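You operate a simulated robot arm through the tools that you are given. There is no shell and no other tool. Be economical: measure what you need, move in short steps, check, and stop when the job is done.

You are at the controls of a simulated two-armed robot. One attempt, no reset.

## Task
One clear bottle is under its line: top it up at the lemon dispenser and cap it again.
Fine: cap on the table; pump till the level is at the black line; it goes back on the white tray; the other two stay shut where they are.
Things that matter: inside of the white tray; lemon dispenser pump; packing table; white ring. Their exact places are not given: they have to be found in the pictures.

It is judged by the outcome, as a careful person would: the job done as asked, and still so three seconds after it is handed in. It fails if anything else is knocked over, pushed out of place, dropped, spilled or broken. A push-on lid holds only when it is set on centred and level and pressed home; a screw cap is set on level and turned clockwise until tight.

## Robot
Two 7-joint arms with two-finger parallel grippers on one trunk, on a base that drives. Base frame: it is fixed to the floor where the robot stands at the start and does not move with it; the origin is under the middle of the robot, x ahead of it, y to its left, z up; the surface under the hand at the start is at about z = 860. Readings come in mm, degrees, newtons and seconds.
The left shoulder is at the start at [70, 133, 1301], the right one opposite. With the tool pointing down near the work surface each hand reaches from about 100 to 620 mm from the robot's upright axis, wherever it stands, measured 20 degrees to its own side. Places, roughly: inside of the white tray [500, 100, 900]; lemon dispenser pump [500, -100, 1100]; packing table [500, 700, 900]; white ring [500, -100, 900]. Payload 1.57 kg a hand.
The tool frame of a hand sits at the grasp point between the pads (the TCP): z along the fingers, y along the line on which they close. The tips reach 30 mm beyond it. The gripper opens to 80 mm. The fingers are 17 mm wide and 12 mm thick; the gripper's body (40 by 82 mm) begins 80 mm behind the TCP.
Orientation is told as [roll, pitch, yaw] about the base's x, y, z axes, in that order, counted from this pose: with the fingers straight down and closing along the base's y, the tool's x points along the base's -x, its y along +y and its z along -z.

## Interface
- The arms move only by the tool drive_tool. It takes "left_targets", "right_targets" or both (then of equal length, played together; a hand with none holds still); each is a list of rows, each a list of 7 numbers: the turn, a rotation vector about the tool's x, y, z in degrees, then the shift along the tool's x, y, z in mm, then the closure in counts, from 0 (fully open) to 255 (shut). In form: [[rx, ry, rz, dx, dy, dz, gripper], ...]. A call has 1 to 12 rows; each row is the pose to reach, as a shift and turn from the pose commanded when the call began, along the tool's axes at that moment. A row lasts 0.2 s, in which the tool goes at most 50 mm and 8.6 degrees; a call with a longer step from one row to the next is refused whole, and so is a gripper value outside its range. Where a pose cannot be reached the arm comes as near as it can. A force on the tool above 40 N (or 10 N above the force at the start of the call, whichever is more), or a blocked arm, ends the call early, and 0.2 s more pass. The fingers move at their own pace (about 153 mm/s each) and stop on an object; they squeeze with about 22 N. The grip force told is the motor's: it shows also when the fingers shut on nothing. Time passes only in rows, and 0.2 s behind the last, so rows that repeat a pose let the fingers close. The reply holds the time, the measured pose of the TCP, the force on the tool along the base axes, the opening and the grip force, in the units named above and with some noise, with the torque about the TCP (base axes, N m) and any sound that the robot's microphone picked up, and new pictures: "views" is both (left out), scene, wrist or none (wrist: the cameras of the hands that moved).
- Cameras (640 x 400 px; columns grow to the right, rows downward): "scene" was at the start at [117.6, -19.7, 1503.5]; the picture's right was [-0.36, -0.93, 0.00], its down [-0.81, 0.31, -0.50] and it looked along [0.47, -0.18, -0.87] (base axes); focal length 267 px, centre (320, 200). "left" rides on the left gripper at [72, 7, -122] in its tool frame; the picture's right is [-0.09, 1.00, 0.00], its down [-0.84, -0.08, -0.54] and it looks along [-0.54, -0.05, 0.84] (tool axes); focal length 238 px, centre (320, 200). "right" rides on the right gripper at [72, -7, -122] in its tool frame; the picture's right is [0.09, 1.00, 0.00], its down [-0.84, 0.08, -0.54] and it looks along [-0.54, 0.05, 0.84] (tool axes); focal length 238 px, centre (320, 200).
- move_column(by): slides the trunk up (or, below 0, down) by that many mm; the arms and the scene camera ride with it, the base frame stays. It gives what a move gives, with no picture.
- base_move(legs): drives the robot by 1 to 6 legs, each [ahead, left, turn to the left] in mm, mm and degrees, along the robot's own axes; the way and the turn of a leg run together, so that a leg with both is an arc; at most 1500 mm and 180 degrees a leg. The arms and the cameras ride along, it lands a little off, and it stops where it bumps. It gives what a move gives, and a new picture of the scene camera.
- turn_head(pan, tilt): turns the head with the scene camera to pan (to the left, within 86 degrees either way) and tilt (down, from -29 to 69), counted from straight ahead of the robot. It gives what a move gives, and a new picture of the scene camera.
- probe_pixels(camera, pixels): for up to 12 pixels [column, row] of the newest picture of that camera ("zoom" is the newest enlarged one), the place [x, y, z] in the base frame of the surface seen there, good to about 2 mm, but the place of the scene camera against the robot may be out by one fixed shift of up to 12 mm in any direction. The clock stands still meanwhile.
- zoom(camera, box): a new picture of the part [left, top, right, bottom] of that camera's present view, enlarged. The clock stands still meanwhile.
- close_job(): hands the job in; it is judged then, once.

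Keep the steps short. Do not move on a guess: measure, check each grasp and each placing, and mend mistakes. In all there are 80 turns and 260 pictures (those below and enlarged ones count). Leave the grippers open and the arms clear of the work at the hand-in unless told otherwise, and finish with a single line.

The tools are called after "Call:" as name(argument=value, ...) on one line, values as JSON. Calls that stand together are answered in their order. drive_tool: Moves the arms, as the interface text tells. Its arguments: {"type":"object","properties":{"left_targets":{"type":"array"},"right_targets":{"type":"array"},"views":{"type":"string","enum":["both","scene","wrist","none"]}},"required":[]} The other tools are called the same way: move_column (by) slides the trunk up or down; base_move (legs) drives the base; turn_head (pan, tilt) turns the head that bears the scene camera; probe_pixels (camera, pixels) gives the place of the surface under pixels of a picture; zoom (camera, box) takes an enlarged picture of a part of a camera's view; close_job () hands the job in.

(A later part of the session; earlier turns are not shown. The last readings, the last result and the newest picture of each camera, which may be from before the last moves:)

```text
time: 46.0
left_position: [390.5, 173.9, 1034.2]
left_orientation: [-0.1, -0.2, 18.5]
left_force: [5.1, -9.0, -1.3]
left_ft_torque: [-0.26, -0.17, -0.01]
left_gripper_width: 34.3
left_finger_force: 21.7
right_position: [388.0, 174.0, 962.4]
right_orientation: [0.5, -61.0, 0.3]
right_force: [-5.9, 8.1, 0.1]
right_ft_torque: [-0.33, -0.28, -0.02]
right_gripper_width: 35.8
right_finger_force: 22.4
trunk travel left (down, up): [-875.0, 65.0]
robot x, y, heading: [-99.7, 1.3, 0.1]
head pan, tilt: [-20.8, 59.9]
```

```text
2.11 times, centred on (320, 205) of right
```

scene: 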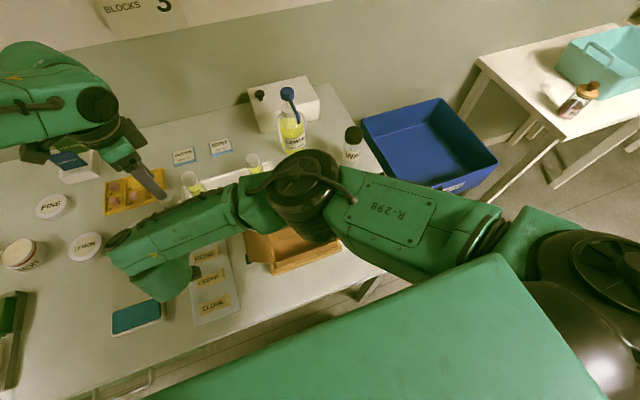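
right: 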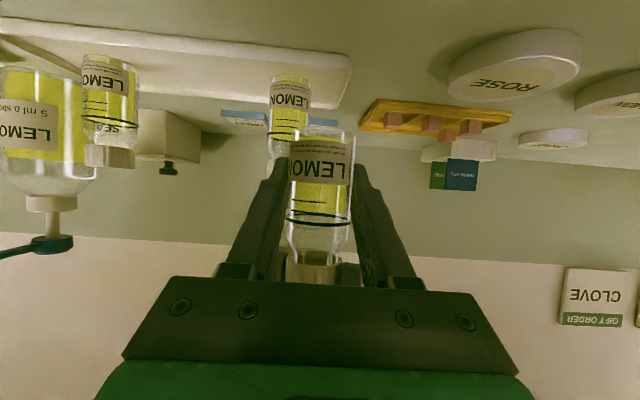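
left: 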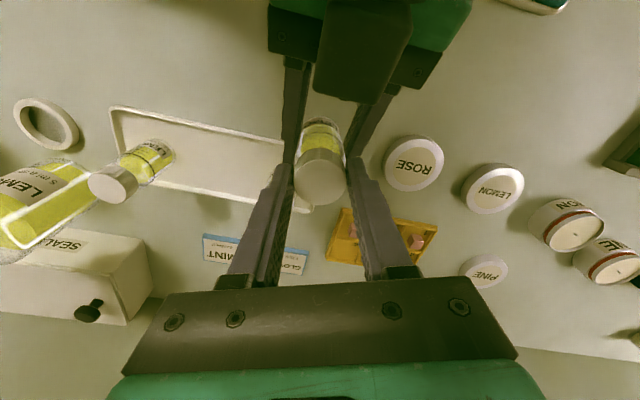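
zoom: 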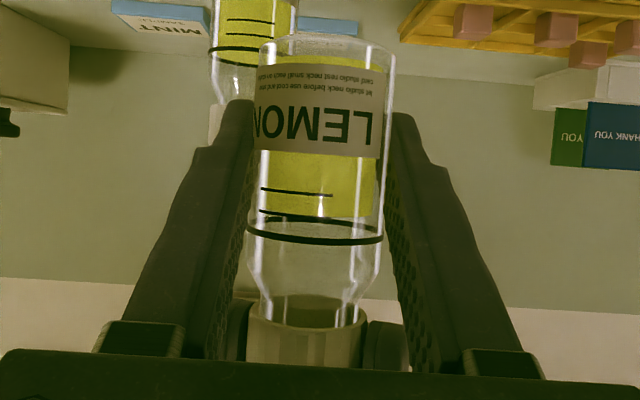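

The cap turned on the bottle, which followed only slightly. Continue counter-clockwise another 72°, easing 2 mm toward the bottle to relieve the side load.

Call:
drive_tool(left_targets=[[0, 0, 0, 0, -2, 0, 255], [0, 0, -8, 0, -2, 0, 255], [0, 0, -16, 0, -2, -0.2, 255], [0, 0, -24, 0, -2, -0.4, 255], [0, 0, -32, 0, -2, -0.6, 255], [0, 0, -40, 0, -2, -0.8, 255], [0, 0, -48, 0, -2, -1, 255], [0, 0, -56, 0, -2, -1, 255], [0, 0, -64, 0, -2, -1, 255], [0, 0, -72, 0, -2, -1, 255], [0, 0, -80, 0, -2, -1, 255]], views="wrist")

```text
time: 48.4
left_position: [390.8, 172.0, 1035.0]
left_orientation: [-0.2, 0.1, 98.6]
left_force: [11.6, -2.2, -1.1]
left_ft_torque: [0.03, -0.49, -0.01]
left_gripper_width: 34.0
left_finger_force: 22.4
right_position: [389.7, 174.5, 961.6]
right_orientation: [0.5, -60.9, 0.2]
right_force: [-12.8, 1.7, 0.3]
right_ft_torque: [-0.17, -0.45, 0.02]
right_gripper_width: 36.1
right_finger_force: 22.2
trunk travel left (down, up): [-875.0, 65.0]
robot x, y, heading: [-98.2, -5.4, -0.1]
head pan, tilt: [-20.8, 59.9]
```

left: 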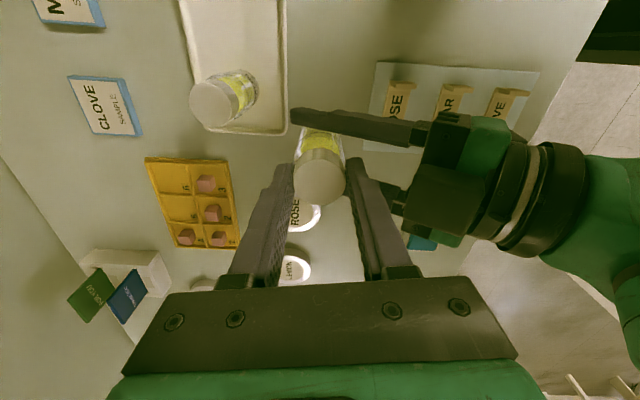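

That's 168° so far. Test with a gentle 4 mm lift, easing 2 mm in +x, and watch the force.

Call:
drive_tool(left_targets=[[0, 0, 0, 0, 2, 0, 255], [0, 0, 0, 0, 2, -2, 255], [0, 0, 0, 0, 2, -4, 255]], views="wrist")

Call:
zoom(camera="left", box=[240, 90, 420, 220])

```text
time: 49.2
left_position: [386.1, 172.3, 1037.2]
left_orientation: [0.0, 0.0, 98.5]
left_force: [11.8, -2.2, -13.3]
left_ft_torque: [-0.13, -0.72, -0.01]
left_gripper_width: 34.1
left_finger_force: 22.3
right_position: [390.1, 174.4, 964.0]
right_orientation: [0.5, -61.2, 0.1]
right_force: [-12.3, 2.7, 11.1]
right_ft_torque: [-0.04, -0.16, -0.04]
right_gripper_width: 35.8
right_finger_force: 21.5
trunk travel left (down, up): [-875.0, 65.0]
robot x, y, heading: [-100.8, -0.0, 0.1]
head pan, tilt: [-20.8, 59.9]
```

left: 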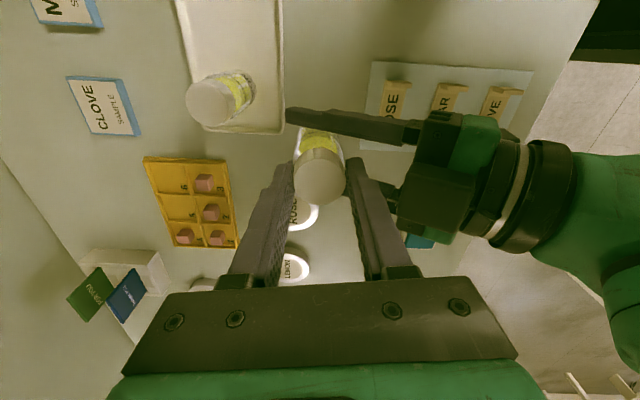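

```text
3.08 times, centred on (330, 155) of left
```

zoom: 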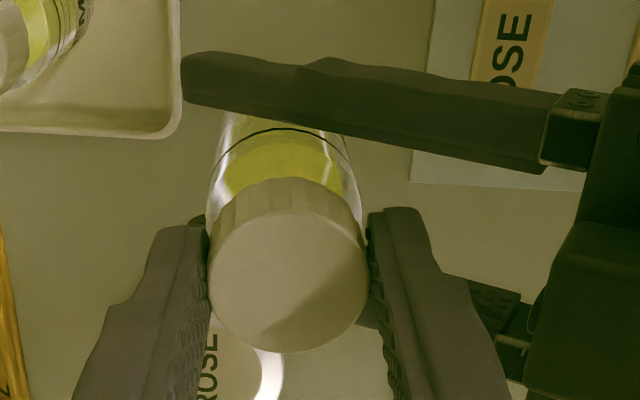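

It is still threaded (13 N pull). The wrist still has range, so I'll keep turning counter-clockwise another 94°, taking off most of the pull and correcting x the right way.

Call:
drive_tool(left_targets=[[0, 0, -8, 0, -3, 2, 255], [0, 0, -16.5, 0, -4, 2, 255], [0, 0, -25, 0, -4, 2, 255], [0, 0, -33.5, 0, -4, 1.7, 255], [0, 0, -42, 0, -4, 1.4, 255], [0, 0, -50.5, 0, -4, 1.1, 255], [0, 0, -59, 0, -4, 0.8, 255], [0, 0, -67.5, 0, -4, 0.5, 255], [0, 0, -76, 0, -4, 0.2, 255], [0, 0, -84.5, 0, -4, 0, 255], [0, 0, -93, 0, -4, 0, 255], [0, 0, -93, 0, -4, -2, 255]], views="wrist")

```text
time: 51.8
left_position: [348.5, 408.5, 980.8]
left_orientation: [6.8, 1.0, -171.1]
left_force: [0.2, 0.3, -0.4]
left_ft_torque: [0.0, 0.0, 0.0]
left_gripper_width: 0.0
left_finger_force: 20.9
left hand out of reach, approached as far as the arm can: row 3, 4, 5, 6, 7, 8, 9, 10, 11, 12
right_position: [389.3, 174.0, 962.4]
right_orientation: [0.5, -61.1, 0.2]
right_force: [-0.2, -0.1, -1.1]
right_ft_torque: [0.02, 0.05, 0.0]
right_gripper_width: 35.5
right_finger_force: 21.6
trunk travel left (down, up): [-875.0, 65.0]
robot x, y, heading: [-100.5, 1.1, -0.2]
head pan, tilt: [-20.8, 59.9]
```

left: 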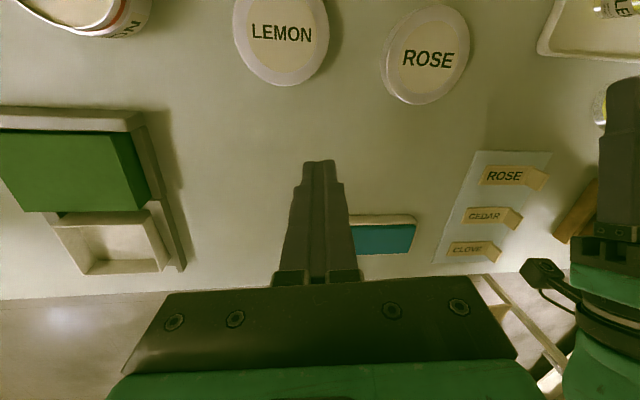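

The left arm ran out of wrist range, slipped off the cap and swung away to the left. I'll raise it, open it, and check everything.

Call:
drive_tool(left_targets=[[0, 0, 8, 0, 0, -40, 110], [0, 0, 16, 0, 0, -80, 110], [0, 0, 24, 0, 0, -110, 110]], right_targets=[[0, 0, 0, 0, 0, 0, 255], [0, 0, 0, 0, 0, 0, 255], [0, 0, 0, 0, 0, 0, 255]], views="both")

Call:
zoom(camera="right", box=[240, 110, 400, 300])

Call:
zoom(camera="scene", box=[0, 100, 280, 320])

```text
time: 52.6
left_position: [343.6, 423.5, 1091.7]
left_orientation: [5.9, 3.6, 164.8]
left_force: [0.7, -0.3, 0.4]
left_ft_torque: [-0.01, -0.01, 0.0]
left_gripper_width: 45.3
left_finger_force: 0.0
right_position: [388.1, 174.7, 962.3]
right_orientation: [0.5, -61.1, 0.2]
right_force: [-0.8, 0.3, -1.1]
right_ft_torque: [0.0, 0.03, 0.0]
right_gripper_width: 35.6
right_finger_force: 22.5
trunk travel left (down, up): [-875.0, 65.0]
robot x, y, heading: [-98.6, -0.8, -0.0]
head pan, tilt: [-20.8, 59.9]
```

scene: 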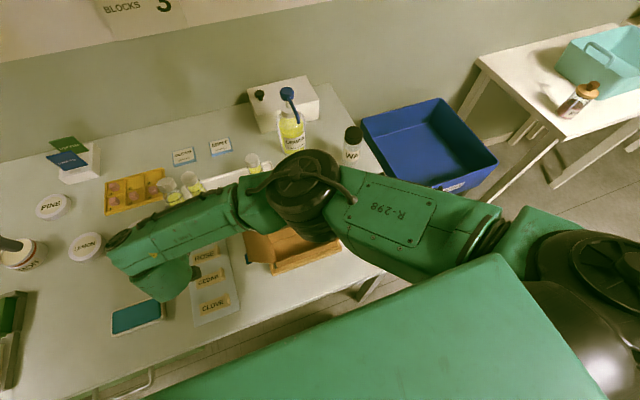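
right: 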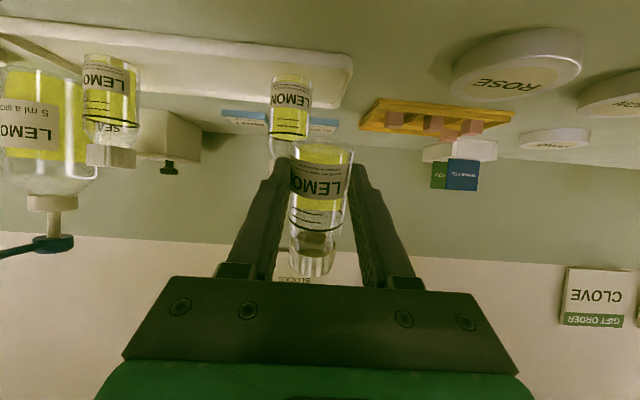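
left: 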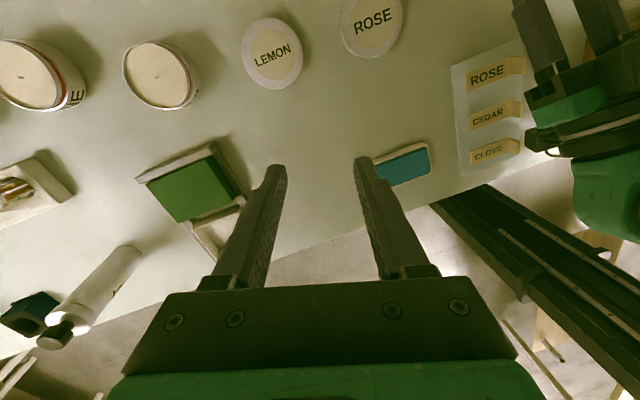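

```text
2.11 times, centred on (320, 205) of right
```

zoom: 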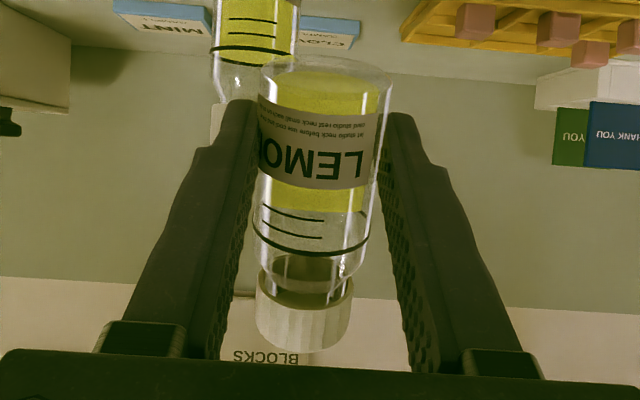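

```text
1.82 times, centred on (140, 210) of scene
```

zoom: 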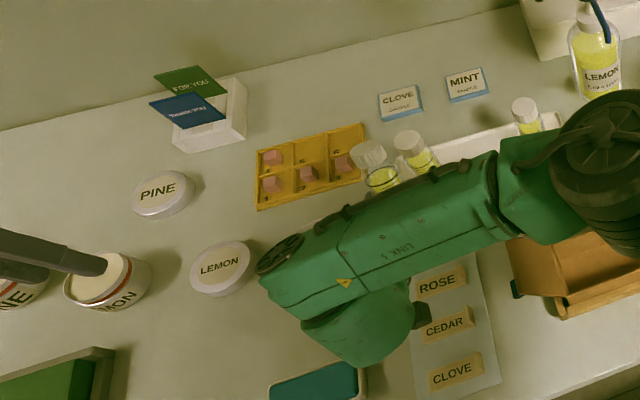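

Nothing was disturbed. The cap is still on but well loosened, and the bottle has pivoted about 20° in the right fingers. I'd rather work with the bottle supported in its slot. I'll lift it and shift the robot 110 mm right and 40 mm forward, so the slot is comfortable for both arms.

Call:
drive_tool(right_targets=[[0, 0, 0, -26, 0, -15, 255], [0, 0, 0, -52, 0, -29, 255], [0, 0, 0, -52, 0, -29, 255]], views="none")

Call:
base_move(legs=[[40, -110, 0]])

Call:
zoom(camera="right", box=[200, 100, 440, 300])

Call:
probe_pixels(camera="right", pixels=[[316, 270], [316, 258], [322, 195], [324, 180], [324, 165], [312, 280]])

```text
time: 53.4
left_position: [344.8, 423.3, 1092.9]
left_orientation: [5.9, 3.5, 164.9]
left_force: [-0.4, -0.7, 0.7]
left_ft_torque: [-0.03, 0.0, 0.03]
left_gripper_width: 45.5
left_finger_force: 0.1
right_position: [389.1, 174.7, 1021.9]
right_orientation: [0.2, -61.2, 0.2]
right_force: [-0.5, -0.2, -1.6]
right_ft_torque: [0.02, 0.03, 0.01]
right_gripper_width: 35.7
right_finger_force: 22.1
trunk travel left (down, up): [-875.0, 65.0]
robot x, y, heading: [-97.6, -0.4, 0.0]
head pan, tilt: [-20.8, 59.9]
```

```text
time: 54.8
left_position: [385.6, 310.2, 1093.0]
left_orientation: [5.7, 3.5, 164.9]
left_force: [-0.2, 0.9, 0.2]
left_ft_torque: [0.06, -0.03, -0.02]
left_gripper_width: 45.2
left_finger_force: 0.2
right_position: [430.0, 60.9, 1022.0]
right_orientation: [0.5, -61.0, -0.2]
right_force: [0.4, -1.4, -1.9]
right_ft_torque: [-0.01, 0.05, 0.06]
right_gripper_width: 35.6
right_finger_force: 22.3
trunk travel left (down, up): [-875.0, 65.0]
robot x, y, heading: [-60.8, -109.7, -0.0]
head pan, tilt: [-20.8, 59.9]
stopped in leg 1: the robot was blocked; the commanded pose is now the measured one
```

scene: 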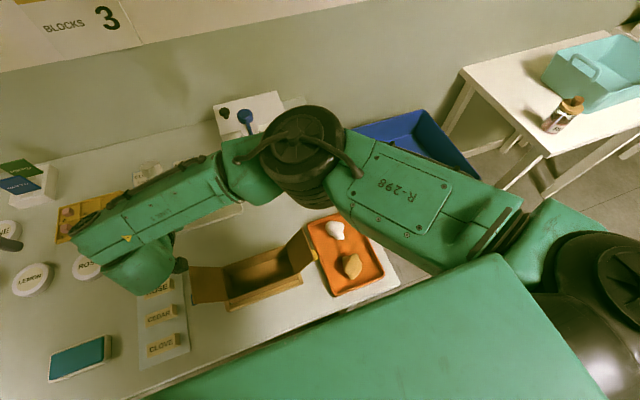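

```text
2.00 times, centred on (320, 200) of right
```

zoom: 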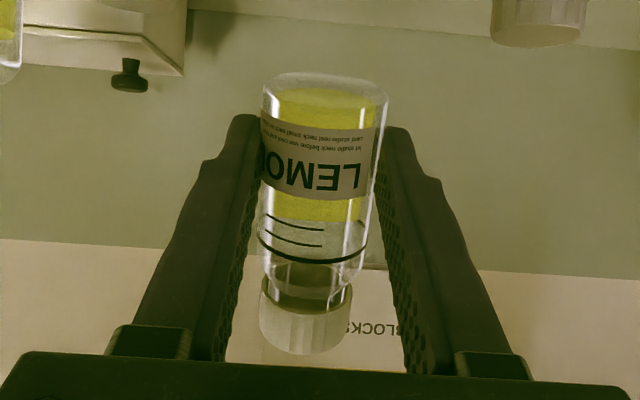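

```text
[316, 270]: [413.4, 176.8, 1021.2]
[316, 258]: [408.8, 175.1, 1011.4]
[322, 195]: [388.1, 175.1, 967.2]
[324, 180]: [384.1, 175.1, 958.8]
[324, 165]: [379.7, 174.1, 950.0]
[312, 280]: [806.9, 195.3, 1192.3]
```

The base is at (-61,-110). The bottle leans about 25° forward in the grip. I'll use the left hand to straighten it by the cap and finish unscrewing. First unwind the left wrist: level it, turn it back 93° and raise it.

Call:
drive_tool(left_targets=[[5.7, -3.5, 0, 0, 0, -10, 110], [5.43, -3.91, 8.5, 0, 0, -20, 110], [5.14, -4.32, 17, 0, 0, -30, 110], [4.82, -4.71, 25.5, 0, 0, -40, 110], [4.49, -5.09, 34, 0, 0, -45, 110], [4.14, -5.45, 42.5, 0, 0, -45, 110], [3.76, -5.81, 51, 0, 0, -45, 110], [3.36, -6.14, 59.5, 0, 0, -45, 110], [2.94, -6.46, 68, 0, 0, -45, 110], [2.49, -6.77, 76.5, 0, 0, -45, 110], [2.02, -7.07, 85, 0, 0, -45, 110], [1.54, -7.32, 93, 0, 0, -45, 110]], views="none")

```text
time: 57.4
left_position: [381.5, 318.5, 1137.0]
left_orientation: [-0.1, 0.2, 71.3]
left_force: [0.5, 0.8, 0.2]
left_ft_torque: [-0.03, -0.01, -0.01]
left_gripper_width: 45.5
left_finger_force: 0.1
right_position: [427.9, 64.4, 1021.8]
right_orientation: [0.3, -61.1, 0.3]
right_force: [-1.0, 0.3, 0.0]
right_ft_torque: [0.02, 0.05, -0.02]
right_gripper_width: 35.6
right_finger_force: 22.2
trunk travel left (down, up): [-875.0, 65.0]
robot x, y, heading: [-62.0, -112.6, -0.1]
head pan, tilt: [-20.8, 59.9]
```

Left is level. Now turn it back to yaw 0 and move above the leaning cap, at about (467,63).

Call:
drive_tool(left_targets=[[0, 0, 8, 24, -18, 0, 110], [0, 0, 16, 48, -36, 0, 110], [0, 0, 24, 72, -54, 0, 110], [0, 0, 32, 95, -72, 0, 110], [0, 0, 40, 119, -90, 0, 110], [0, 0, 48, 143, -108, 0, 110], [0, 0, 56, 167, -126, 0, 110], [0, 0, 64, 190, -144, 0, 110], [0, 0, 71.3, 214, -163, 0, 110], [0, 0, 71.3, 214, -163, 0, 110]], views="both")

```text
time: 59.6
left_position: [469.9, 63.9, 1138.1]
left_orientation: [-0.2, -0.1, 0.1]
left_force: [0.5, 0.6, 0.5]
left_ft_torque: [0.01, 0.0, 0.02]
left_gripper_width: 45.5
left_finger_force: 0.1
right_position: [427.6, 64.0, 1021.7]
right_orientation: [0.2, -61.2, 0.1]
right_force: [0.4, 0.5, -1.2]
right_ft_torque: [0.01, 0.03, 0.03]
right_gripper_width: 35.8
right_finger_force: 22.1
trunk travel left (down, up): [-875.0, 65.0]
robot x, y, heading: [-57.3, -113.4, 0.1]
head pan, tilt: [-20.8, 59.9]
```

scene: 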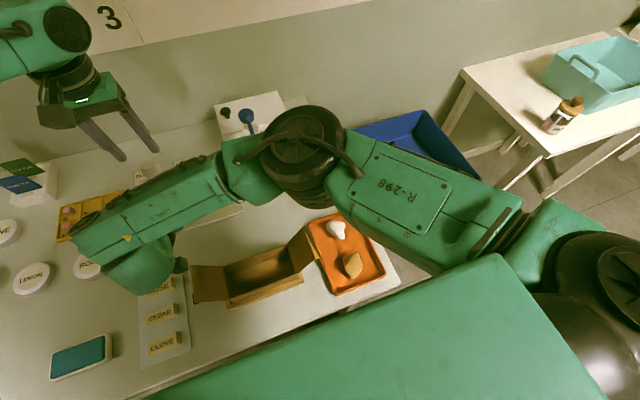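
left: 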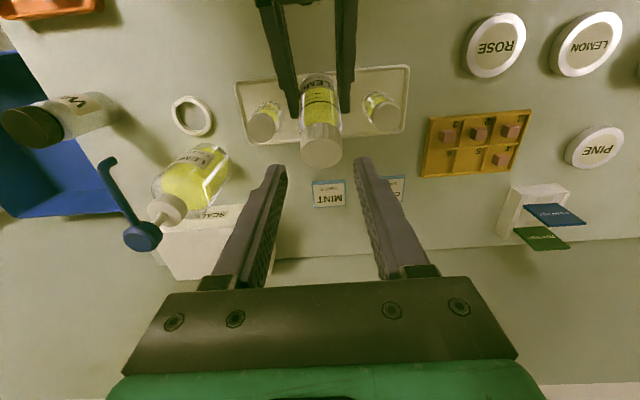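

Call:
probe_pixels(camera="left", pixels=[[321, 153], [303, 150], [339, 150], [321, 163], [321, 141], [321, 132], [321, 90], [321, 110]])

```text
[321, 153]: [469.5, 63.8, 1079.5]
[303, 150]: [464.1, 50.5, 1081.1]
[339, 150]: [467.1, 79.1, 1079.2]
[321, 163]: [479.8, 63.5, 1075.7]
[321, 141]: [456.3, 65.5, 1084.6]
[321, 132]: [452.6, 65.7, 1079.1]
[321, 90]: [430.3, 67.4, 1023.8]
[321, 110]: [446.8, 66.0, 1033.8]
```

The cap top is centred at (469,64.5,1080), leaning 21°. I'll grip the cap across y and swing it back 18 mm to upright, with the bottle pivoting in the right pads.

Call:
drive_tool(left_targets=[[0, 0, 0, 2, 0.6, 20, 110], [0, 0, 0, 5, 0.6, 36, 110], [0, 0, 0, 5, 0.6, 46, 110], [0, 0, 0, 5, 0.6, 46, 255], [0, 0, 0, 5, 0.6, 46, 255], [0, 0, 0, 10, 0.6, 44.5, 255], [0, 0, 0, 14, 0.6, 43.5, 255], [0, 0, 0, 18, 0.6, 43, 255], [0, 0, 0, 21, 0.6, 43, 255], [0, 0, 0, 23, 0.6, 43, 255]], right_targets=[[0, 0, 0, 0, 0, 0, 255], [0, 0, 0, 0, 0, 0, 255], [0, 0, 0, 0, 0, 0, 255], [0, 0, 0, 0, 0, 0, 255], [0, 0, 0, 0, 0, 0, 255], [0, 0, 0, 0, 0, 0, 255], [0, 0, 0, 0, 0, 0, 255], [0, 0, 0, 0, 0, 0, 255], [0, 0, 0, 0, 0, 0, 255], [0, 0, 0, 0, 0, 0, 255]], views="wrist")

Call:
zoom(camera="right", box=[240, 110, 400, 300])

Call:
probe_pixels(camera="right", pixels=[[318, 145], [318, 165], [318, 185], [318, 200], [318, 265], [318, 275]])

```text
time: 61.8
left_position: [447.8, 63.1, 1095.6]
left_orientation: [-0.1, -0.2, 0.3]
left_force: [15.1, 2.4, 5.2]
left_ft_torque: [0.19, -0.86, -0.08]
left_gripper_width: 34.6
left_finger_force: 21.9
right_position: [426.7, 64.3, 1021.0]
right_orientation: [0.4, -61.0, 0.1]
right_force: [-15.2, -2.8, -5.7]
right_ft_torque: [-0.04, -0.15, -0.03]
right_gripper_width: 35.9
right_finger_force: 22.2
trunk travel left (down, up): [-875.0, 65.0]
robot x, y, heading: [-59.3, -109.5, 0.1]
head pan, tilt: [-20.8, 59.9]
```

right: 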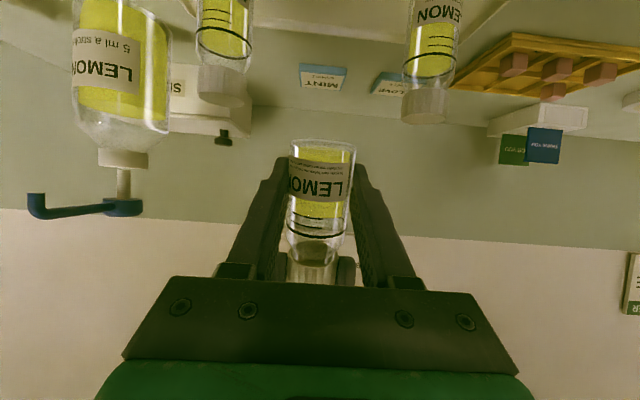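
left: 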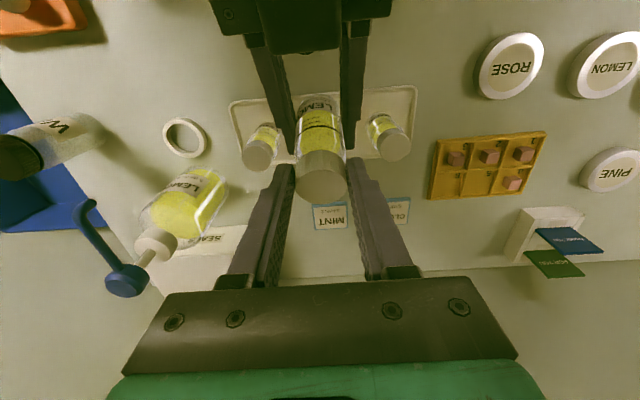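

```text
2.11 times, centred on (320, 205) of right
```

zoom: 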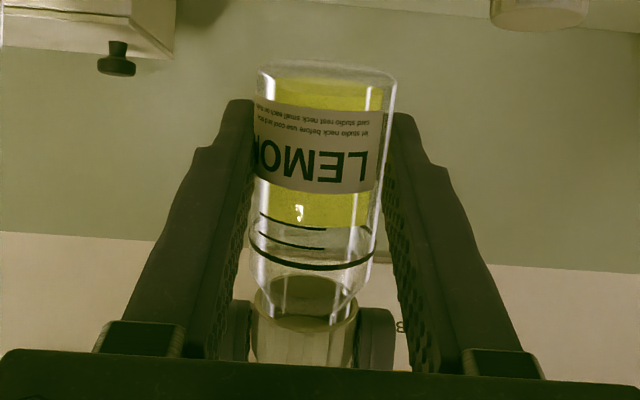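

```text
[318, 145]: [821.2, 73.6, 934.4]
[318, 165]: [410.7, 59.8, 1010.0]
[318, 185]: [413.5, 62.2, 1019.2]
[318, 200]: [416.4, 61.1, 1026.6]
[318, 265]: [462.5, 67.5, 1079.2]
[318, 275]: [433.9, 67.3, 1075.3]
```

The bottle slid back toward the pad centre but still leans about 19°. Keep drawing the cap back another 16 mm.

Call:
drive_tool(left_targets=[[0, 0, 0, 4, 0, -0.5, 255], [0, 0, 0, 8, 0, -1, 255], [0, 0, 0, 12, 0, -1.5, 255], [0, 0, 0, 16, 0, -2, 255], [0, 0, 0, 16, 0, -2, 255]], right_targets=[[0, 0, 0, 0, 0, 0, 255], [0, 0, 0, 0, 0, 0, 255], [0, 0, 0, 0, 0, 0, 255], [0, 0, 0, 0, 0, 0, 255], [0, 0, 0, 0, 0, 0, 255]], views="wrist")

Call:
probe_pixels(camera="right", pixels=[[318, 150], [318, 165], [318, 185], [318, 200], [318, 260], [318, 275]])

```text
time: 63.0
left_position: [430.6, 63.9, 1095.8]
left_orientation: [-0.3, 0.0, 0.3]
left_force: [13.1, 1.4, -2.1]
left_ft_torque: [0.19, -0.65, -0.02]
left_gripper_width: 34.4
left_finger_force: 22.0
right_position: [429.0, 63.8, 1022.3]
right_orientation: [0.3, -61.1, 0.2]
right_force: [-13.2, -1.1, 1.2]
right_ft_torque: [-0.08, -0.42, 0.07]
right_gripper_width: 35.9
right_finger_force: 21.7
trunk travel left (down, up): [-875.0, 65.0]
robot x, y, heading: [-59.8, -111.4, 0.1]
head pan, tilt: [-20.8, 59.9]
```

right: 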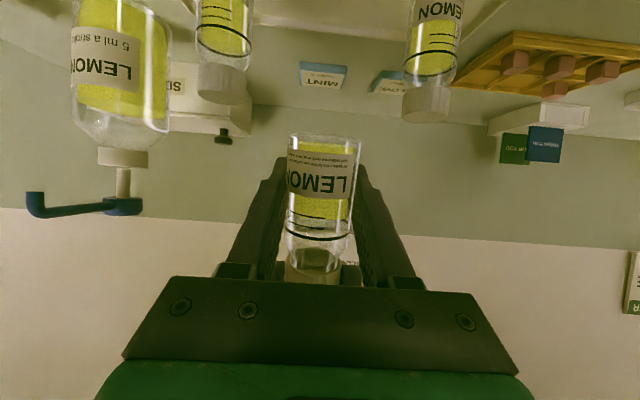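
left: 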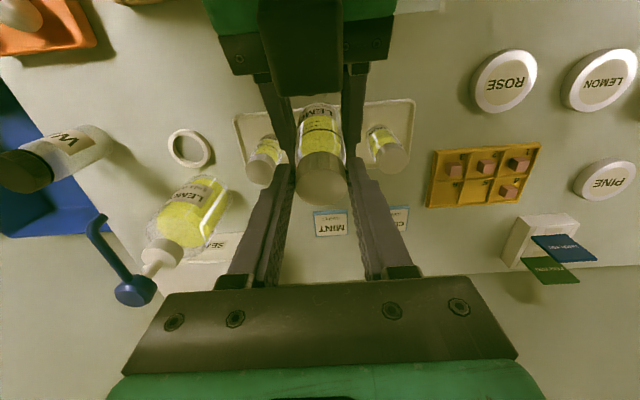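

```text
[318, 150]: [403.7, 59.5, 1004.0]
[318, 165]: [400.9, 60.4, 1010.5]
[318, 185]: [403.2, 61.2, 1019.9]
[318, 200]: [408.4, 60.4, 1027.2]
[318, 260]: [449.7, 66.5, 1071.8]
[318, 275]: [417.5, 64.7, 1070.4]
```

Down to about 12° now. Both hands will lower the bottle together into its slot. Then the right opens while the left, still holding the cap, sets the bottle upright on the tray floor.

Call:
drive_tool(right_targets=[[0, 0, 0, -12.6, 0, 22.8, 255], [0, 0, 0, -25.2, 0, 45.5, 255], [0, 0, 0, 1.1, 0, 60.1, 255], [0, 0, 0, 27.3, 0, 74.6, 255], [0, 0, 0, 53.6, 0, 89.2, 255], [0, 0, 0, 68.4, 0, 97.4, 255], [0, 0, 0, 75.4, 0, 101.3, 255], [0, 0, 0, 75.4, 0, 101.3, 77], [0, 0, 0, 75.4, 0, 101.3, 77], [0, 0, 0, 75.4, 0, 101.3, 77], [0, 0, 0, 75.4, 0, 101.3, 77], [0, 0, 0, 75.4, 0, 101.3, 77]], left_targets=[[0, 0, 0, -26, 0, 0, 255], [0, 0, 0, -52, 0, 0, 255], [0, 0, 0, -52, 0, 30, 255], [0, 0, 0, -52, 0, 60, 255], [0, 0, 0, -52, 0, 90, 255], [0, 0, 0, -52, 0, 107, 255], [0, 0, 0, -52, 0, 115, 255], [0, 0, 0, -52, 0, 115, 255], [0, 0, 0, -52, 0, 115, 255], [0, 0, 0, -45, 0, 118, 255], [0, 0, 0, -40, 0, 121, 255], [0, 0, 0, -37, 0, 122, 255]], views="wrist")

Call:
probe_pixels(camera="right", pixels=[[318, 140], [318, 160], [318, 180], [318, 200], [318, 265], [318, 275], [300, 190], [336, 190]])

```text
time: 65.6
left_position: [437.4, 83.7, 1001.8]
left_orientation: [-0.3, 0.0, 0.2]
left_force: [0.0, -0.5, -0.1]
left_ft_torque: [0.0, 0.03, 0.02]
left_gripper_width: 0.0
left_finger_force: 21.8
left hand out of reach, approached as far as the arm can: row 2, 3, 4, 5, 6, 7, 8, 9, 10, 11, 12
right_position: [471.2, 34.1, 928.0]
right_orientation: [0.3, -61.1, 0.2]
right_force: [-0.4, -0.2, -0.2]
right_ft_torque: [0.03, 0.01, 0.0]
right_gripper_width: 56.0
right_finger_force: 0.0
right hand out of reach, approached as far as the arm can: row 4, 5, 6, 7, 8, 9, 10, 11, 12
trunk travel left (down, up): [-875.0, 65.0]
robot x, y, heading: [-62.8, -111.4, -0.0]
head pan, tilt: [-20.8, 59.9]
```

right: 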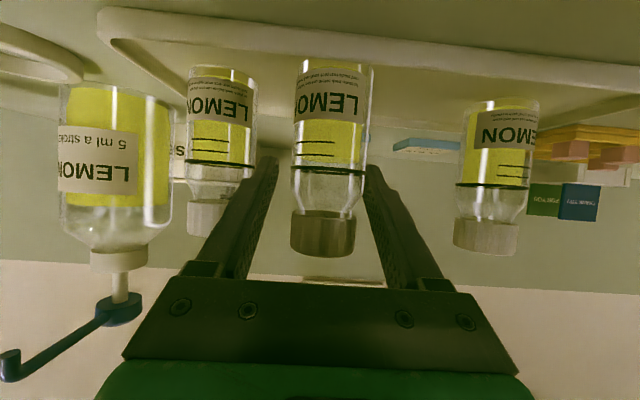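
left: 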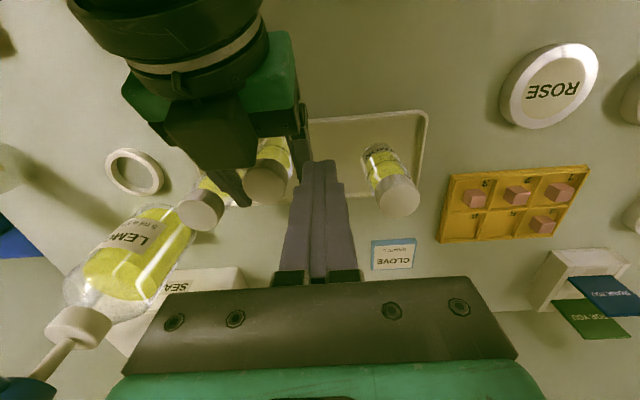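

```text
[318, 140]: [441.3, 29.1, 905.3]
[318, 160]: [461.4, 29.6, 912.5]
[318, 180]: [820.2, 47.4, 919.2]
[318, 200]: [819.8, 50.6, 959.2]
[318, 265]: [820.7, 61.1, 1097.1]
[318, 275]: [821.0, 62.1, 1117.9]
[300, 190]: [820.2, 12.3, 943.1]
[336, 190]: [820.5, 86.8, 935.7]
```

Both arms ran out of reach, but the bottle ended standing upright and capped in the tray at about (460,32), between the open right fingers. Nothing else moved. In one call, the right re-centres, lowers, grips and lifts the bottle to the clear spot (430,62,1022), while the left rises and turns to yaw -70 above it.

Call:
drive_tool(right_targets=[[0, 0, 0, 12, 0, 1.2, 77], [0, 0, 0, 25, -1.5, 2.4, 77], [0, 0, 0, 25, -1.5, 2.4, 255], [0, 0, 0, 25, -1.5, 2.4, 255], [0, 0, 0, 7.5, -1.5, -7.3, 255], [0, 0, 0, -27.5, -1.5, -26.7, 255], [0, 0, 0, -62.5, -1.5, -46.1, 255], [0, 0, 0, -77.4, -1.5, -54.3, 255], [0, 0, 0, -70, 13.5, -68, 255], [0, 0, 0, -62.4, 28.5, -81.4, 255], [0, 0, 0, -62.4, 28.5, -81.4, 255], [0, 0, 0, -62.4, 28.5, -81.4, 255]], left_targets=[[0, 0, 0, 0, 0, -45, 110], [0, 0, 7, 0, 0, -90, 110], [0, 0, 15, 0, 0, -125, 110], [0, 0, 23, 0, 0, -143, 110], [0, 0, 31, 0, 0, -143, 110], [0, 0, 39, 0, 0, -143, 110], [0, 0, 47, 0, 0, -143, 110], [0, 0, 55, 0, 0, -143, 110], [0, 0, 63, 0, -10, -143, 110], [0, 0, 70, 7, -22, -143, 110], [0, 0, 70, 7, -22, -143, 110], [0, 0, 70, 7, -22, -143, 110]], views="wrist")

Call:
zoom(camera="left", box=[220, 60, 420, 220])

Call:
probe_pixels(camera="left", pixels=[[319, 150], [319, 140], [319, 160], [308, 150], [330, 150]])

Call:
probe_pixels(camera="right", pixels=[[320, 140], [320, 160], [320, 180], [320, 200], [320, 270], [320, 262]])

```text
time: 68.2
left_position: [430.3, 61.6, 1144.3]
left_orientation: [0.0, -0.2, -69.8]
left_force: [-0.3, 0.1, 0.2]
left_ft_torque: [0.03, -0.02, 0.02]
left_gripper_width: 45.2
left_finger_force: 0.0
right_position: [428.6, 61.8, 1022.2]
right_orientation: [0.2, -61.2, 0.1]
right_force: [-1.0, -0.8, -1.1]
right_ft_torque: [-0.01, 0.02, -0.03]
right_gripper_width: 35.7
right_finger_force: 22.2
right hand out of reach, approached as far as the arm can: row 1, 2, 3, 4
trunk travel left (down, up): [-875.0, 65.0]
robot x, y, heading: [-59.7, -111.9, -0.2]
head pan, tilt: [-20.8, 59.9]
```

right: 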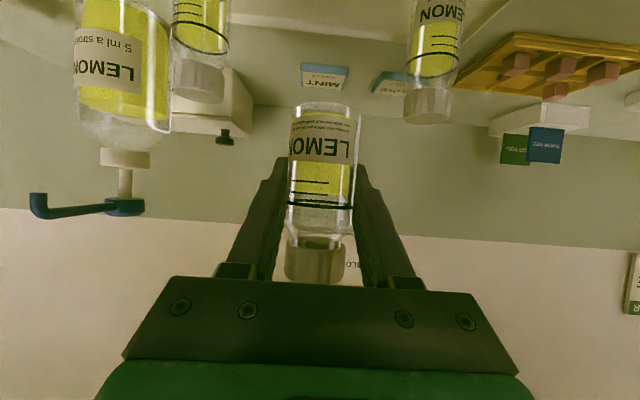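
left: 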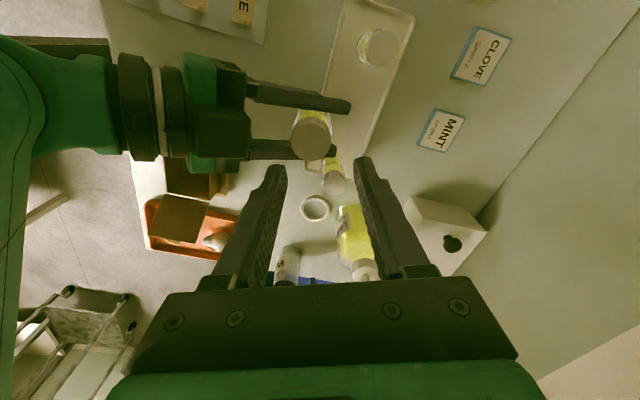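

```text
2.50 times, centred on (320, 140) of left
```

zoom: 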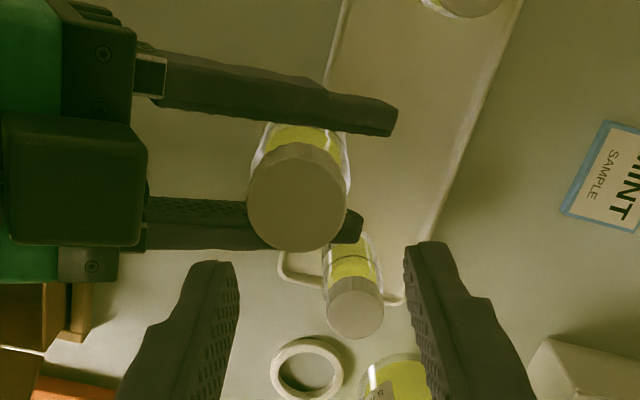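

```text
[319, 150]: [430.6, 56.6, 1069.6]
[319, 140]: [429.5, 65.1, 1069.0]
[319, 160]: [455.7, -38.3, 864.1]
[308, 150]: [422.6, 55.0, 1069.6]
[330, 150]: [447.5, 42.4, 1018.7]
```

```text
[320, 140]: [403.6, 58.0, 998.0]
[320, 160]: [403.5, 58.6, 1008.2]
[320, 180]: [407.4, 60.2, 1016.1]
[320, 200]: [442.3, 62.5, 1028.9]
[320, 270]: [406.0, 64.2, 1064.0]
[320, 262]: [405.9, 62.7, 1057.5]
```

The bottle hangs upright, with the cap centre at (423,63) and its top at 1069.5. Centre the left hand, descend to TCP 1082.5, close, and start turning counter-clockwise.

Call:
drive_tool(left_targets=[[0, 0, 0, 3.8, -6.4, 22, 110], [0, 0, 0, 3.8, -6.4, 46, 110], [0, 0, 0, 3.8, -6.4, 62, 110], [0, 0, 0, 3.8, -6.4, 62, 255], [0, 0, 0, 3.8, -6.4, 62, 255], [0, 0, -8.4, 3.8, -6.4, 62, 255], [0, 0, -16.8, 3.8, -6.4, 62, 255], [0, 0, -25.2, 3.8, -6.4, 61.8, 255], [0, 0, -33.6, 3.8, -6.4, 61.6, 255], [0, 0, -42, 3.8, -6.4, 61.4, 255], [0, 0, -50.4, 3.8, -6.4, 61.2, 255], [0, 0, -58.8, 3.8, -6.4, 61, 255]], views="wrist")

```text
time: 70.8
left_position: [422.7, 61.8, 1083.0]
left_orientation: [-0.2, 0.0, -10.6]
left_force: [-9.3, -8.9, 2.1]
left_ft_torque: [-0.14, 0.24, -0.01]
left_gripper_width: 34.6
left_finger_force: 22.1
right_position: [428.4, 62.0, 1022.3]
right_orientation: [0.4, -61.2, 0.2]
right_force: [10.2, 9.0, -2.6]
right_ft_torque: [-0.43, 0.41, -0.04]
right_gripper_width: 35.5
right_finger_force: 22.2
trunk travel left (down, up): [-875.0, 65.0]
robot x, y, heading: [-59.2, -107.5, 0.2]
head pan, tilt: [-20.8, 59.9]
```

left: 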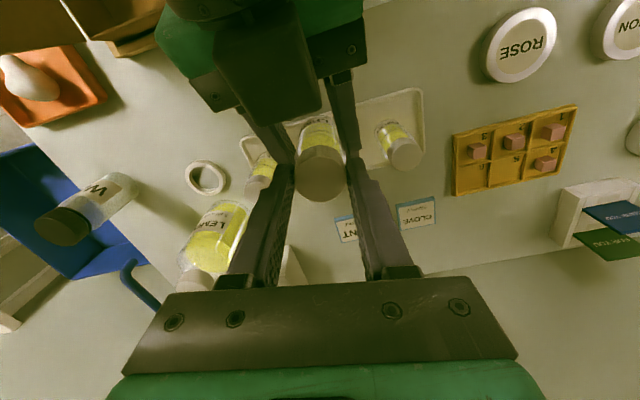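

Continue: 93° more, relieving the side load, ending with a small lift to test.

Call:
drive_tool(left_targets=[[0, 0, -8.5, 1.2, -1.7, 0, 255], [0, 0, -17, 1.2, -1.7, 0, 255], [0, 0, -25.5, 1.2, -1.7, -0.3, 255], [0, 0, -34, 1.2, -1.7, -0.6, 255], [0, 0, -42.5, 1.2, -1.7, -0.9, 255], [0, 0, -51, 1.2, -1.7, -1.2, 255], [0, 0, -59.5, 1.2, -1.7, -1.5, 255], [0, 0, -68, 1.2, -1.7, -1.7, 255], [0, 0, -76.5, 1.2, -1.7, -1.9, 255], [0, 0, -85, 1.2, -1.7, -2, 255], [0, 0, -93.5, 1.2, -1.7, -2, 255], [0, 0, -93.5, 1.2, -1.7, -6, 255]], right_targets=[[0, 0, 0, 0, 0, 0, 255], [0, 0, 0, 0, 0, 0, 255], [0, 0, 0, 0, 0, 0, 255], [0, 0, 0, 0, 0, 0, 255], [0, 0, 0, 0, 0, 0, 255], [0, 0, 0, 0, 0, 0, 255], [0, 0, 0, 0, 0, 0, 255], [0, 0, 0, 0, 0, 0, 255], [0, 0, 0, 0, 0, 0, 255], [0, 0, 0, 0, 0, 0, 255], [0, 0, 0, 0, 0, 0, 255], [0, 0, 0, 0, 0, 0, 255]], views="wrist")

Call:
zoom(camera="right", box=[240, 90, 400, 290])

```text
time: 73.4
left_position: [421.3, 61.6, 1089.4]
left_orientation: [0.1, 0.2, 82.8]
left_force: [10.9, 3.8, -18.9]
left_ft_torque: [0.21, -0.54, 0.0]
left_gripper_width: 34.2
left_finger_force: 22.0
right_position: [428.7, 62.2, 1022.5]
right_orientation: [0.4, -61.3, 0.1]
right_force: [-11.1, -3.8, 17.2]
right_ft_torque: [0.04, -0.03, 0.0]
right_gripper_width: 35.6
right_finger_force: 21.7
trunk travel left (down, up): [-875.0, 65.0]
robot x, y, heading: [-58.4, -113.7, 0.2]
head pan, tilt: [-20.8, 59.9]
```

right: 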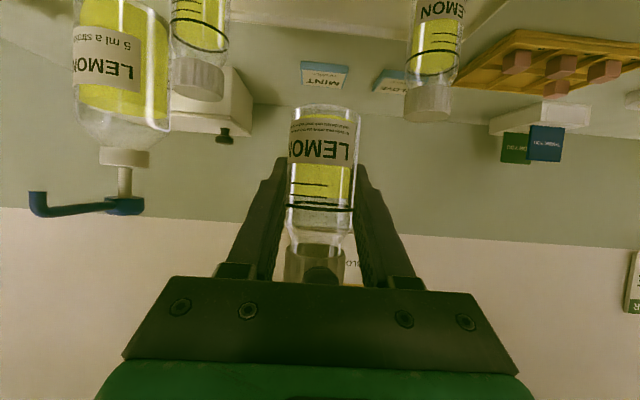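
left: 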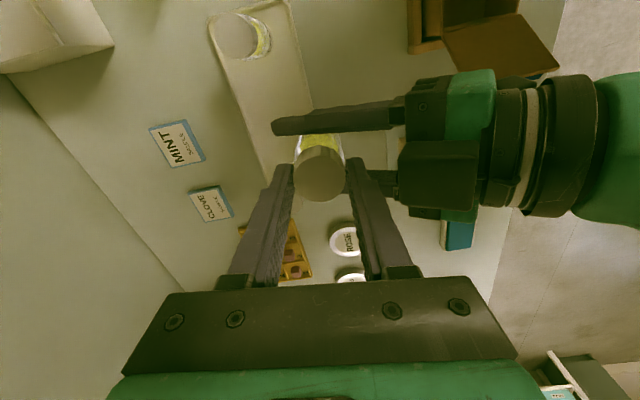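

```text
2.00 times, centred on (320, 190) of right
```

zoom: 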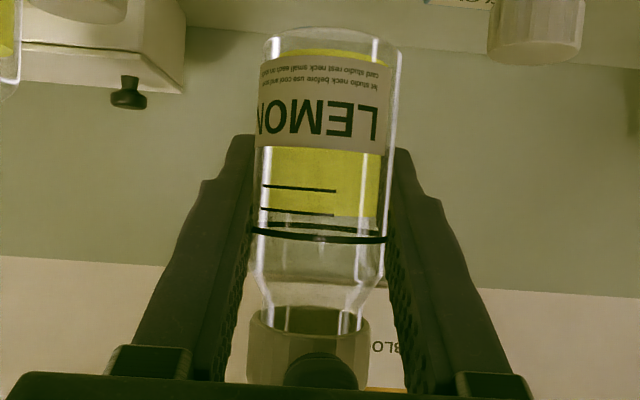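

The label stayed put and the cap has risen about 2 mm, so it is screwing off. Total turn is about 350°. There are ~30° of wrist range left, so I'll ease the pull, turn those 30°, then lift.

Call:
drive_tool(left_targets=[[0, 0, -8, 0, -1, 4, 255], [0, 0, -16, 0, -1, 3.5, 255], [0, 0, -24, 0, -1, 3, 255], [0, 0, -31, 0, -1, 3, 255], [0, 0, -31, 0, -1, -2, 255], [0, 0, -31, 0, -1, -8, 255], [0, 0, -31, 0, -1, -16, 255], [0, 0, -31, 0, -1, -26, 255]], right_targets=[[0, 0, 0, 0, 0, 0, 255], [0, 0, 0, 0, 0, 0, 255], [0, 0, 0, 0, 0, 0, 255], [0, 0, 0, 0, 0, 0, 255], [0, 0, 0, 0, 0, 0, 255], [0, 0, 0, 0, 0, 0, 255], [0, 0, 0, 0, 0, 0, 255], [0, 0, 0, 0, 0, 0, 255]], views="wrist")

```text
time: 75.2
left_position: [423.6, 61.8, 1115.4]
left_orientation: [0.0, 0.2, 113.7]
left_force: [1.7, -0.9, -18.4]
left_ft_torque: [0.07, -0.11, 0.06]
left_gripper_width: 34.6
left_finger_force: 22.6
right_position: [427.3, 61.2, 1021.6]
right_orientation: [0.3, -61.2, 0.2]
right_force: [-2.0, 0.8, 17.0]
right_ft_torque: [-0.05, -0.02, 0.02]
right_gripper_width: 35.6
right_finger_force: 22.3
trunk travel left (down, up): [-875.0, 65.0]
robot x, y, heading: [-63.2, -109.6, 0.4]
head pan, tilt: [-20.8, 59.9]
```

right: 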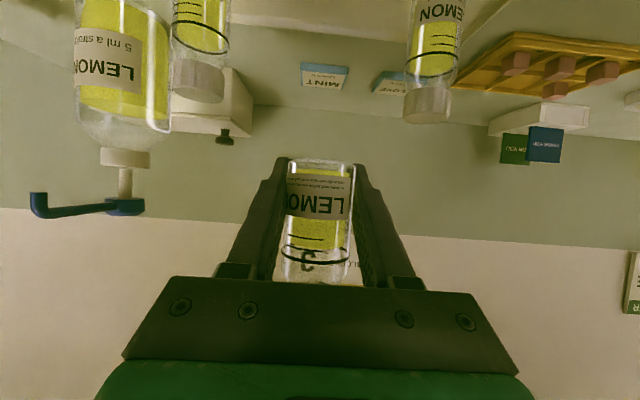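
left: 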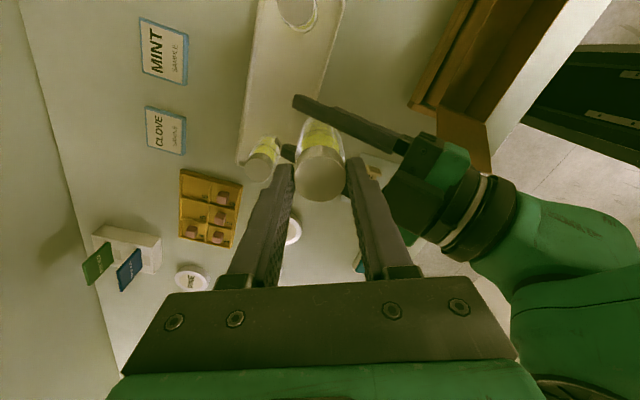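

The bottle slid up 26 mm in the right pads with its cap still threaded, so this cap needs well over a full turn. I've used 64 of 80 turns, and unscrewing, filling and screwing fully back on no longer fit. The responsible course now is to leave everything safe: bottle tightly closed, standing in its place, nothing spilled. First push it back down in the grip and screw clockwise.

Call:
drive_tool(left_targets=[[0, 0, 0, 0, 0, 10, 255], [0, 0, 0, 0, 0, 20, 255], [0, 0, 0, 0, 0, 26, 255], [0, 0, 8.5, 0, 0, 26, 255], [0, 0, 17, 0, 0, 26, 255], [0, 0, 25.5, 0, 0, 26, 255], [0, 0, 34, 0, 0, 26, 255], [0, 0, 42.5, 0, 0, 26, 255], [0, 0, 51, 0, 0, 26, 255], [0, 0, 59.5, 0, 0, 26, 255], [0, 0, 68, 0, 0, 26, 255], [0, 0, 76.5, 0, 0, 26, 255]], right_targets=[[0, 0, 0, 0, 0, 0, 255], [0, 0, 0, 0, 0, 0, 255], [0, 0, 0, 0, 0, 0, 255], [0, 0, 0, 0, 0, 0, 255], [0, 0, 0, 0, 0, 0, 255], [0, 0, 0, 0, 0, 0, 255], [0, 0, 0, 0, 0, 0, 255], [0, 0, 0, 0, 0, 0, 255], [0, 0, 0, 0, 0, 0, 255], [0, 0, 0, 0, 0, 0, 255], [0, 0, 0, 0, 0, 0, 255], [0, 0, 0, 0, 0, 0, 255]], views="wrist")

```text
time: 77.8
left_position: [423.9, 62.1, 1088.9]
left_orientation: [-0.2, 0.0, 37.0]
left_force: [13.4, 6.9, 3.9]
left_ft_torque: [0.2, -0.58, -0.01]
left_gripper_width: 34.5
left_finger_force: 22.1
right_position: [428.0, 61.7, 1021.3]
right_orientation: [0.3, -61.1, 0.2]
right_force: [-14.1, -5.1, -5.6]
right_ft_torque: [0.19, -0.37, 0.02]
right_gripper_width: 36.0
right_finger_force: 21.8
trunk travel left (down, up): [-875.0, 65.0]
robot x, y, heading: [-59.6, -111.9, -0.2]
head pan, tilt: [-20.8, 59.9]
```

right: 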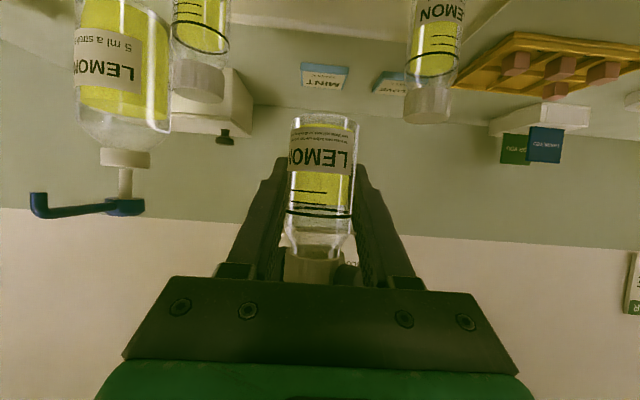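
left: 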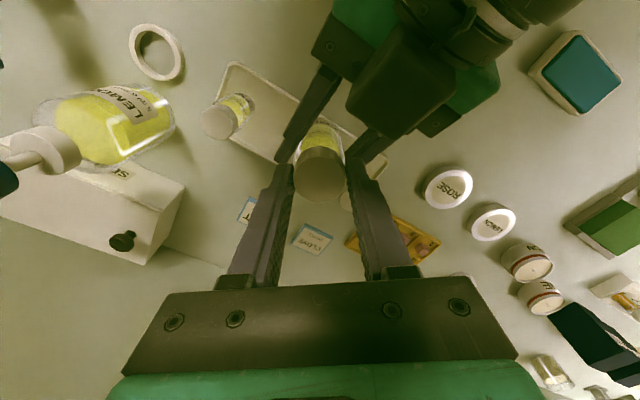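

The bottle is back down in the grip. Continue clockwise another 93°, and note the torque.

Call:
drive_tool(left_targets=[[0, 0, 8.5, -1.6, -0.3, 0, 255], [0, 0, 17, -1.6, -0.3, 0, 255], [0, 0, 25.5, -1.6, -0.3, 0.3, 255], [0, 0, 34, -1.6, -0.3, 0.6, 255], [0, 0, 42.5, -1.6, -0.3, 0.9, 255], [0, 0, 51, -1.6, -0.3, 1.2, 255], [0, 0, 59.5, -1.6, -0.3, 1.5, 255], [0, 0, 68, -1.6, -0.3, 1.8, 255], [0, 0, 76.5, -1.6, -0.3, 2, 255], [0, 0, 85, -1.6, -0.3, 2, 255], [0, 0, 93, -1.6, -0.3, 2, 255], [0, 0, 101, -1.6, -0.3, 2, 255]], views="none")

```text
time: 80.4
left_position: [424.5, 61.7, 1085.5]
left_orientation: [0.0, -0.2, -64.0]
left_force: [-7.2, 6.1, 7.6]
left_ft_torque: [0.42, 0.17, 0.0]
left_gripper_width: 34.6
left_finger_force: 21.7
right_position: [428.8, 62.1, 1020.8]
right_orientation: [0.2, -61.2, 0.2]
right_force: [5.8, -6.0, -9.1]
right_ft_torque: [-0.02, 0.26, 0.05]
right_gripper_width: 35.7
right_finger_force: 22.5
trunk travel left (down, up): [-875.0, 65.0]
robot x, y, heading: [-60.7, -110.8, -0.1]
head pan, tilt: [-20.8, 59.9]
```

No tightness yet. One more clockwise cycle is needed. Open around the cap and turn the hand back.

Call:
drive_tool(left_targets=[[0, 0, 0, 0, 0, 0, 110], [0, 0, -8.5, 0, 0, 0, 110], [0, 0, -17, 0, 0, 0, 110], [0, 0, -25.5, 0, 0, 0, 110], [0, 0, -34, 0, 0, 0, 110], [0, 0, -42.5, 0, 0, 0, 110], [0, 0, -51, 0, 0, 0, 110], [0, 0, -59.5, 0, 0, 0, 110], [0, 0, -68, 0, 0, 0, 110], [0, 0, -76.5, 0, 0, 0, 110], [0, 0, -85, 0, 0, 0, 110], [0, 0, -93.5, 0, 0, 0, 110]], views="none")

Call:
drive_tool(left_targets=[[0, 0, -8.5, 0, 0, 0, 110], [0, 0, -17, 0, 0, 0, 110], [0, 0, -25.5, 0, 0, 0, 110], [0, 0, -34, 0, 0, 0, 110], [0, 0, -42.5, 0, 0, 0, 110], [0, 0, -51, 0, 0, 0, 110], [0, 0, -59.5, 0, 0, 0, 110], [0, 0, -68, 0, 0, 0, 110], [0, 0, -76.5, 0, 0, 0, 110], [0, 0, -76.5, 0, 0, 0, 255], [0, 0, -76.5, 0, 0, 0, 255]], views="wrist")

```text
time: 83.0
left_position: [424.7, 60.5, 1088.2]
left_orientation: [-0.2, 0.1, 29.8]
left_force: [0.0, -0.2, 0.2]
left_ft_torque: [0.01, 0.0, 0.01]
left_gripper_width: 45.6
left_finger_force: 0.1
right_position: [427.7, 61.9, 1021.8]
right_orientation: [0.2, -61.3, 0.2]
right_force: [-0.6, 0.3, -2.0]
right_ft_torque: [-0.01, -0.02, 0.0]
right_gripper_width: 35.7
right_finger_force: 22.0
trunk travel left (down, up): [-875.0, 65.0]
robot x, y, heading: [-58.9, -111.6, 0.1]
head pan, tilt: [-20.8, 59.9]
```

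```text
time: 85.4
left_position: [424.7, 62.2, 1087.8]
left_orientation: [0.0, 0.2, 106.1]
left_force: [2.5, 0.7, -0.8]
left_ft_torque: [0.08, -0.22, -0.01]
left_gripper_width: 33.6
left_finger_force: 21.8
right_position: [428.6, 62.0, 1021.6]
right_orientation: [0.4, -61.2, 0.2]
right_force: [-3.9, -1.2, -0.4]
right_ft_torque: [0.0, 0.03, 0.0]
right_gripper_width: 35.7
right_finger_force: 21.7
trunk travel left (down, up): [-875.0, 65.0]
robot x, y, heading: [-60.5, -111.2, -0.1]
head pan, tilt: [-20.8, 59.9]
```

left: 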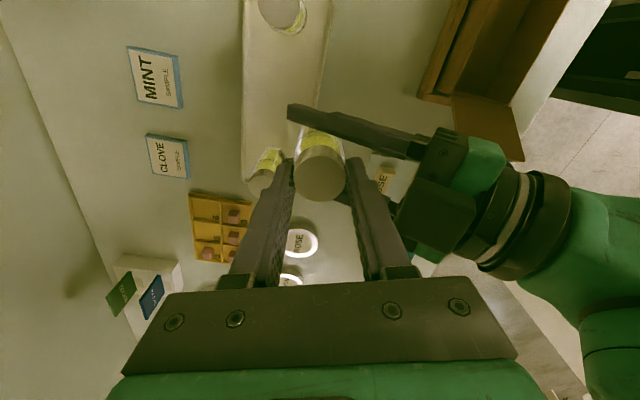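

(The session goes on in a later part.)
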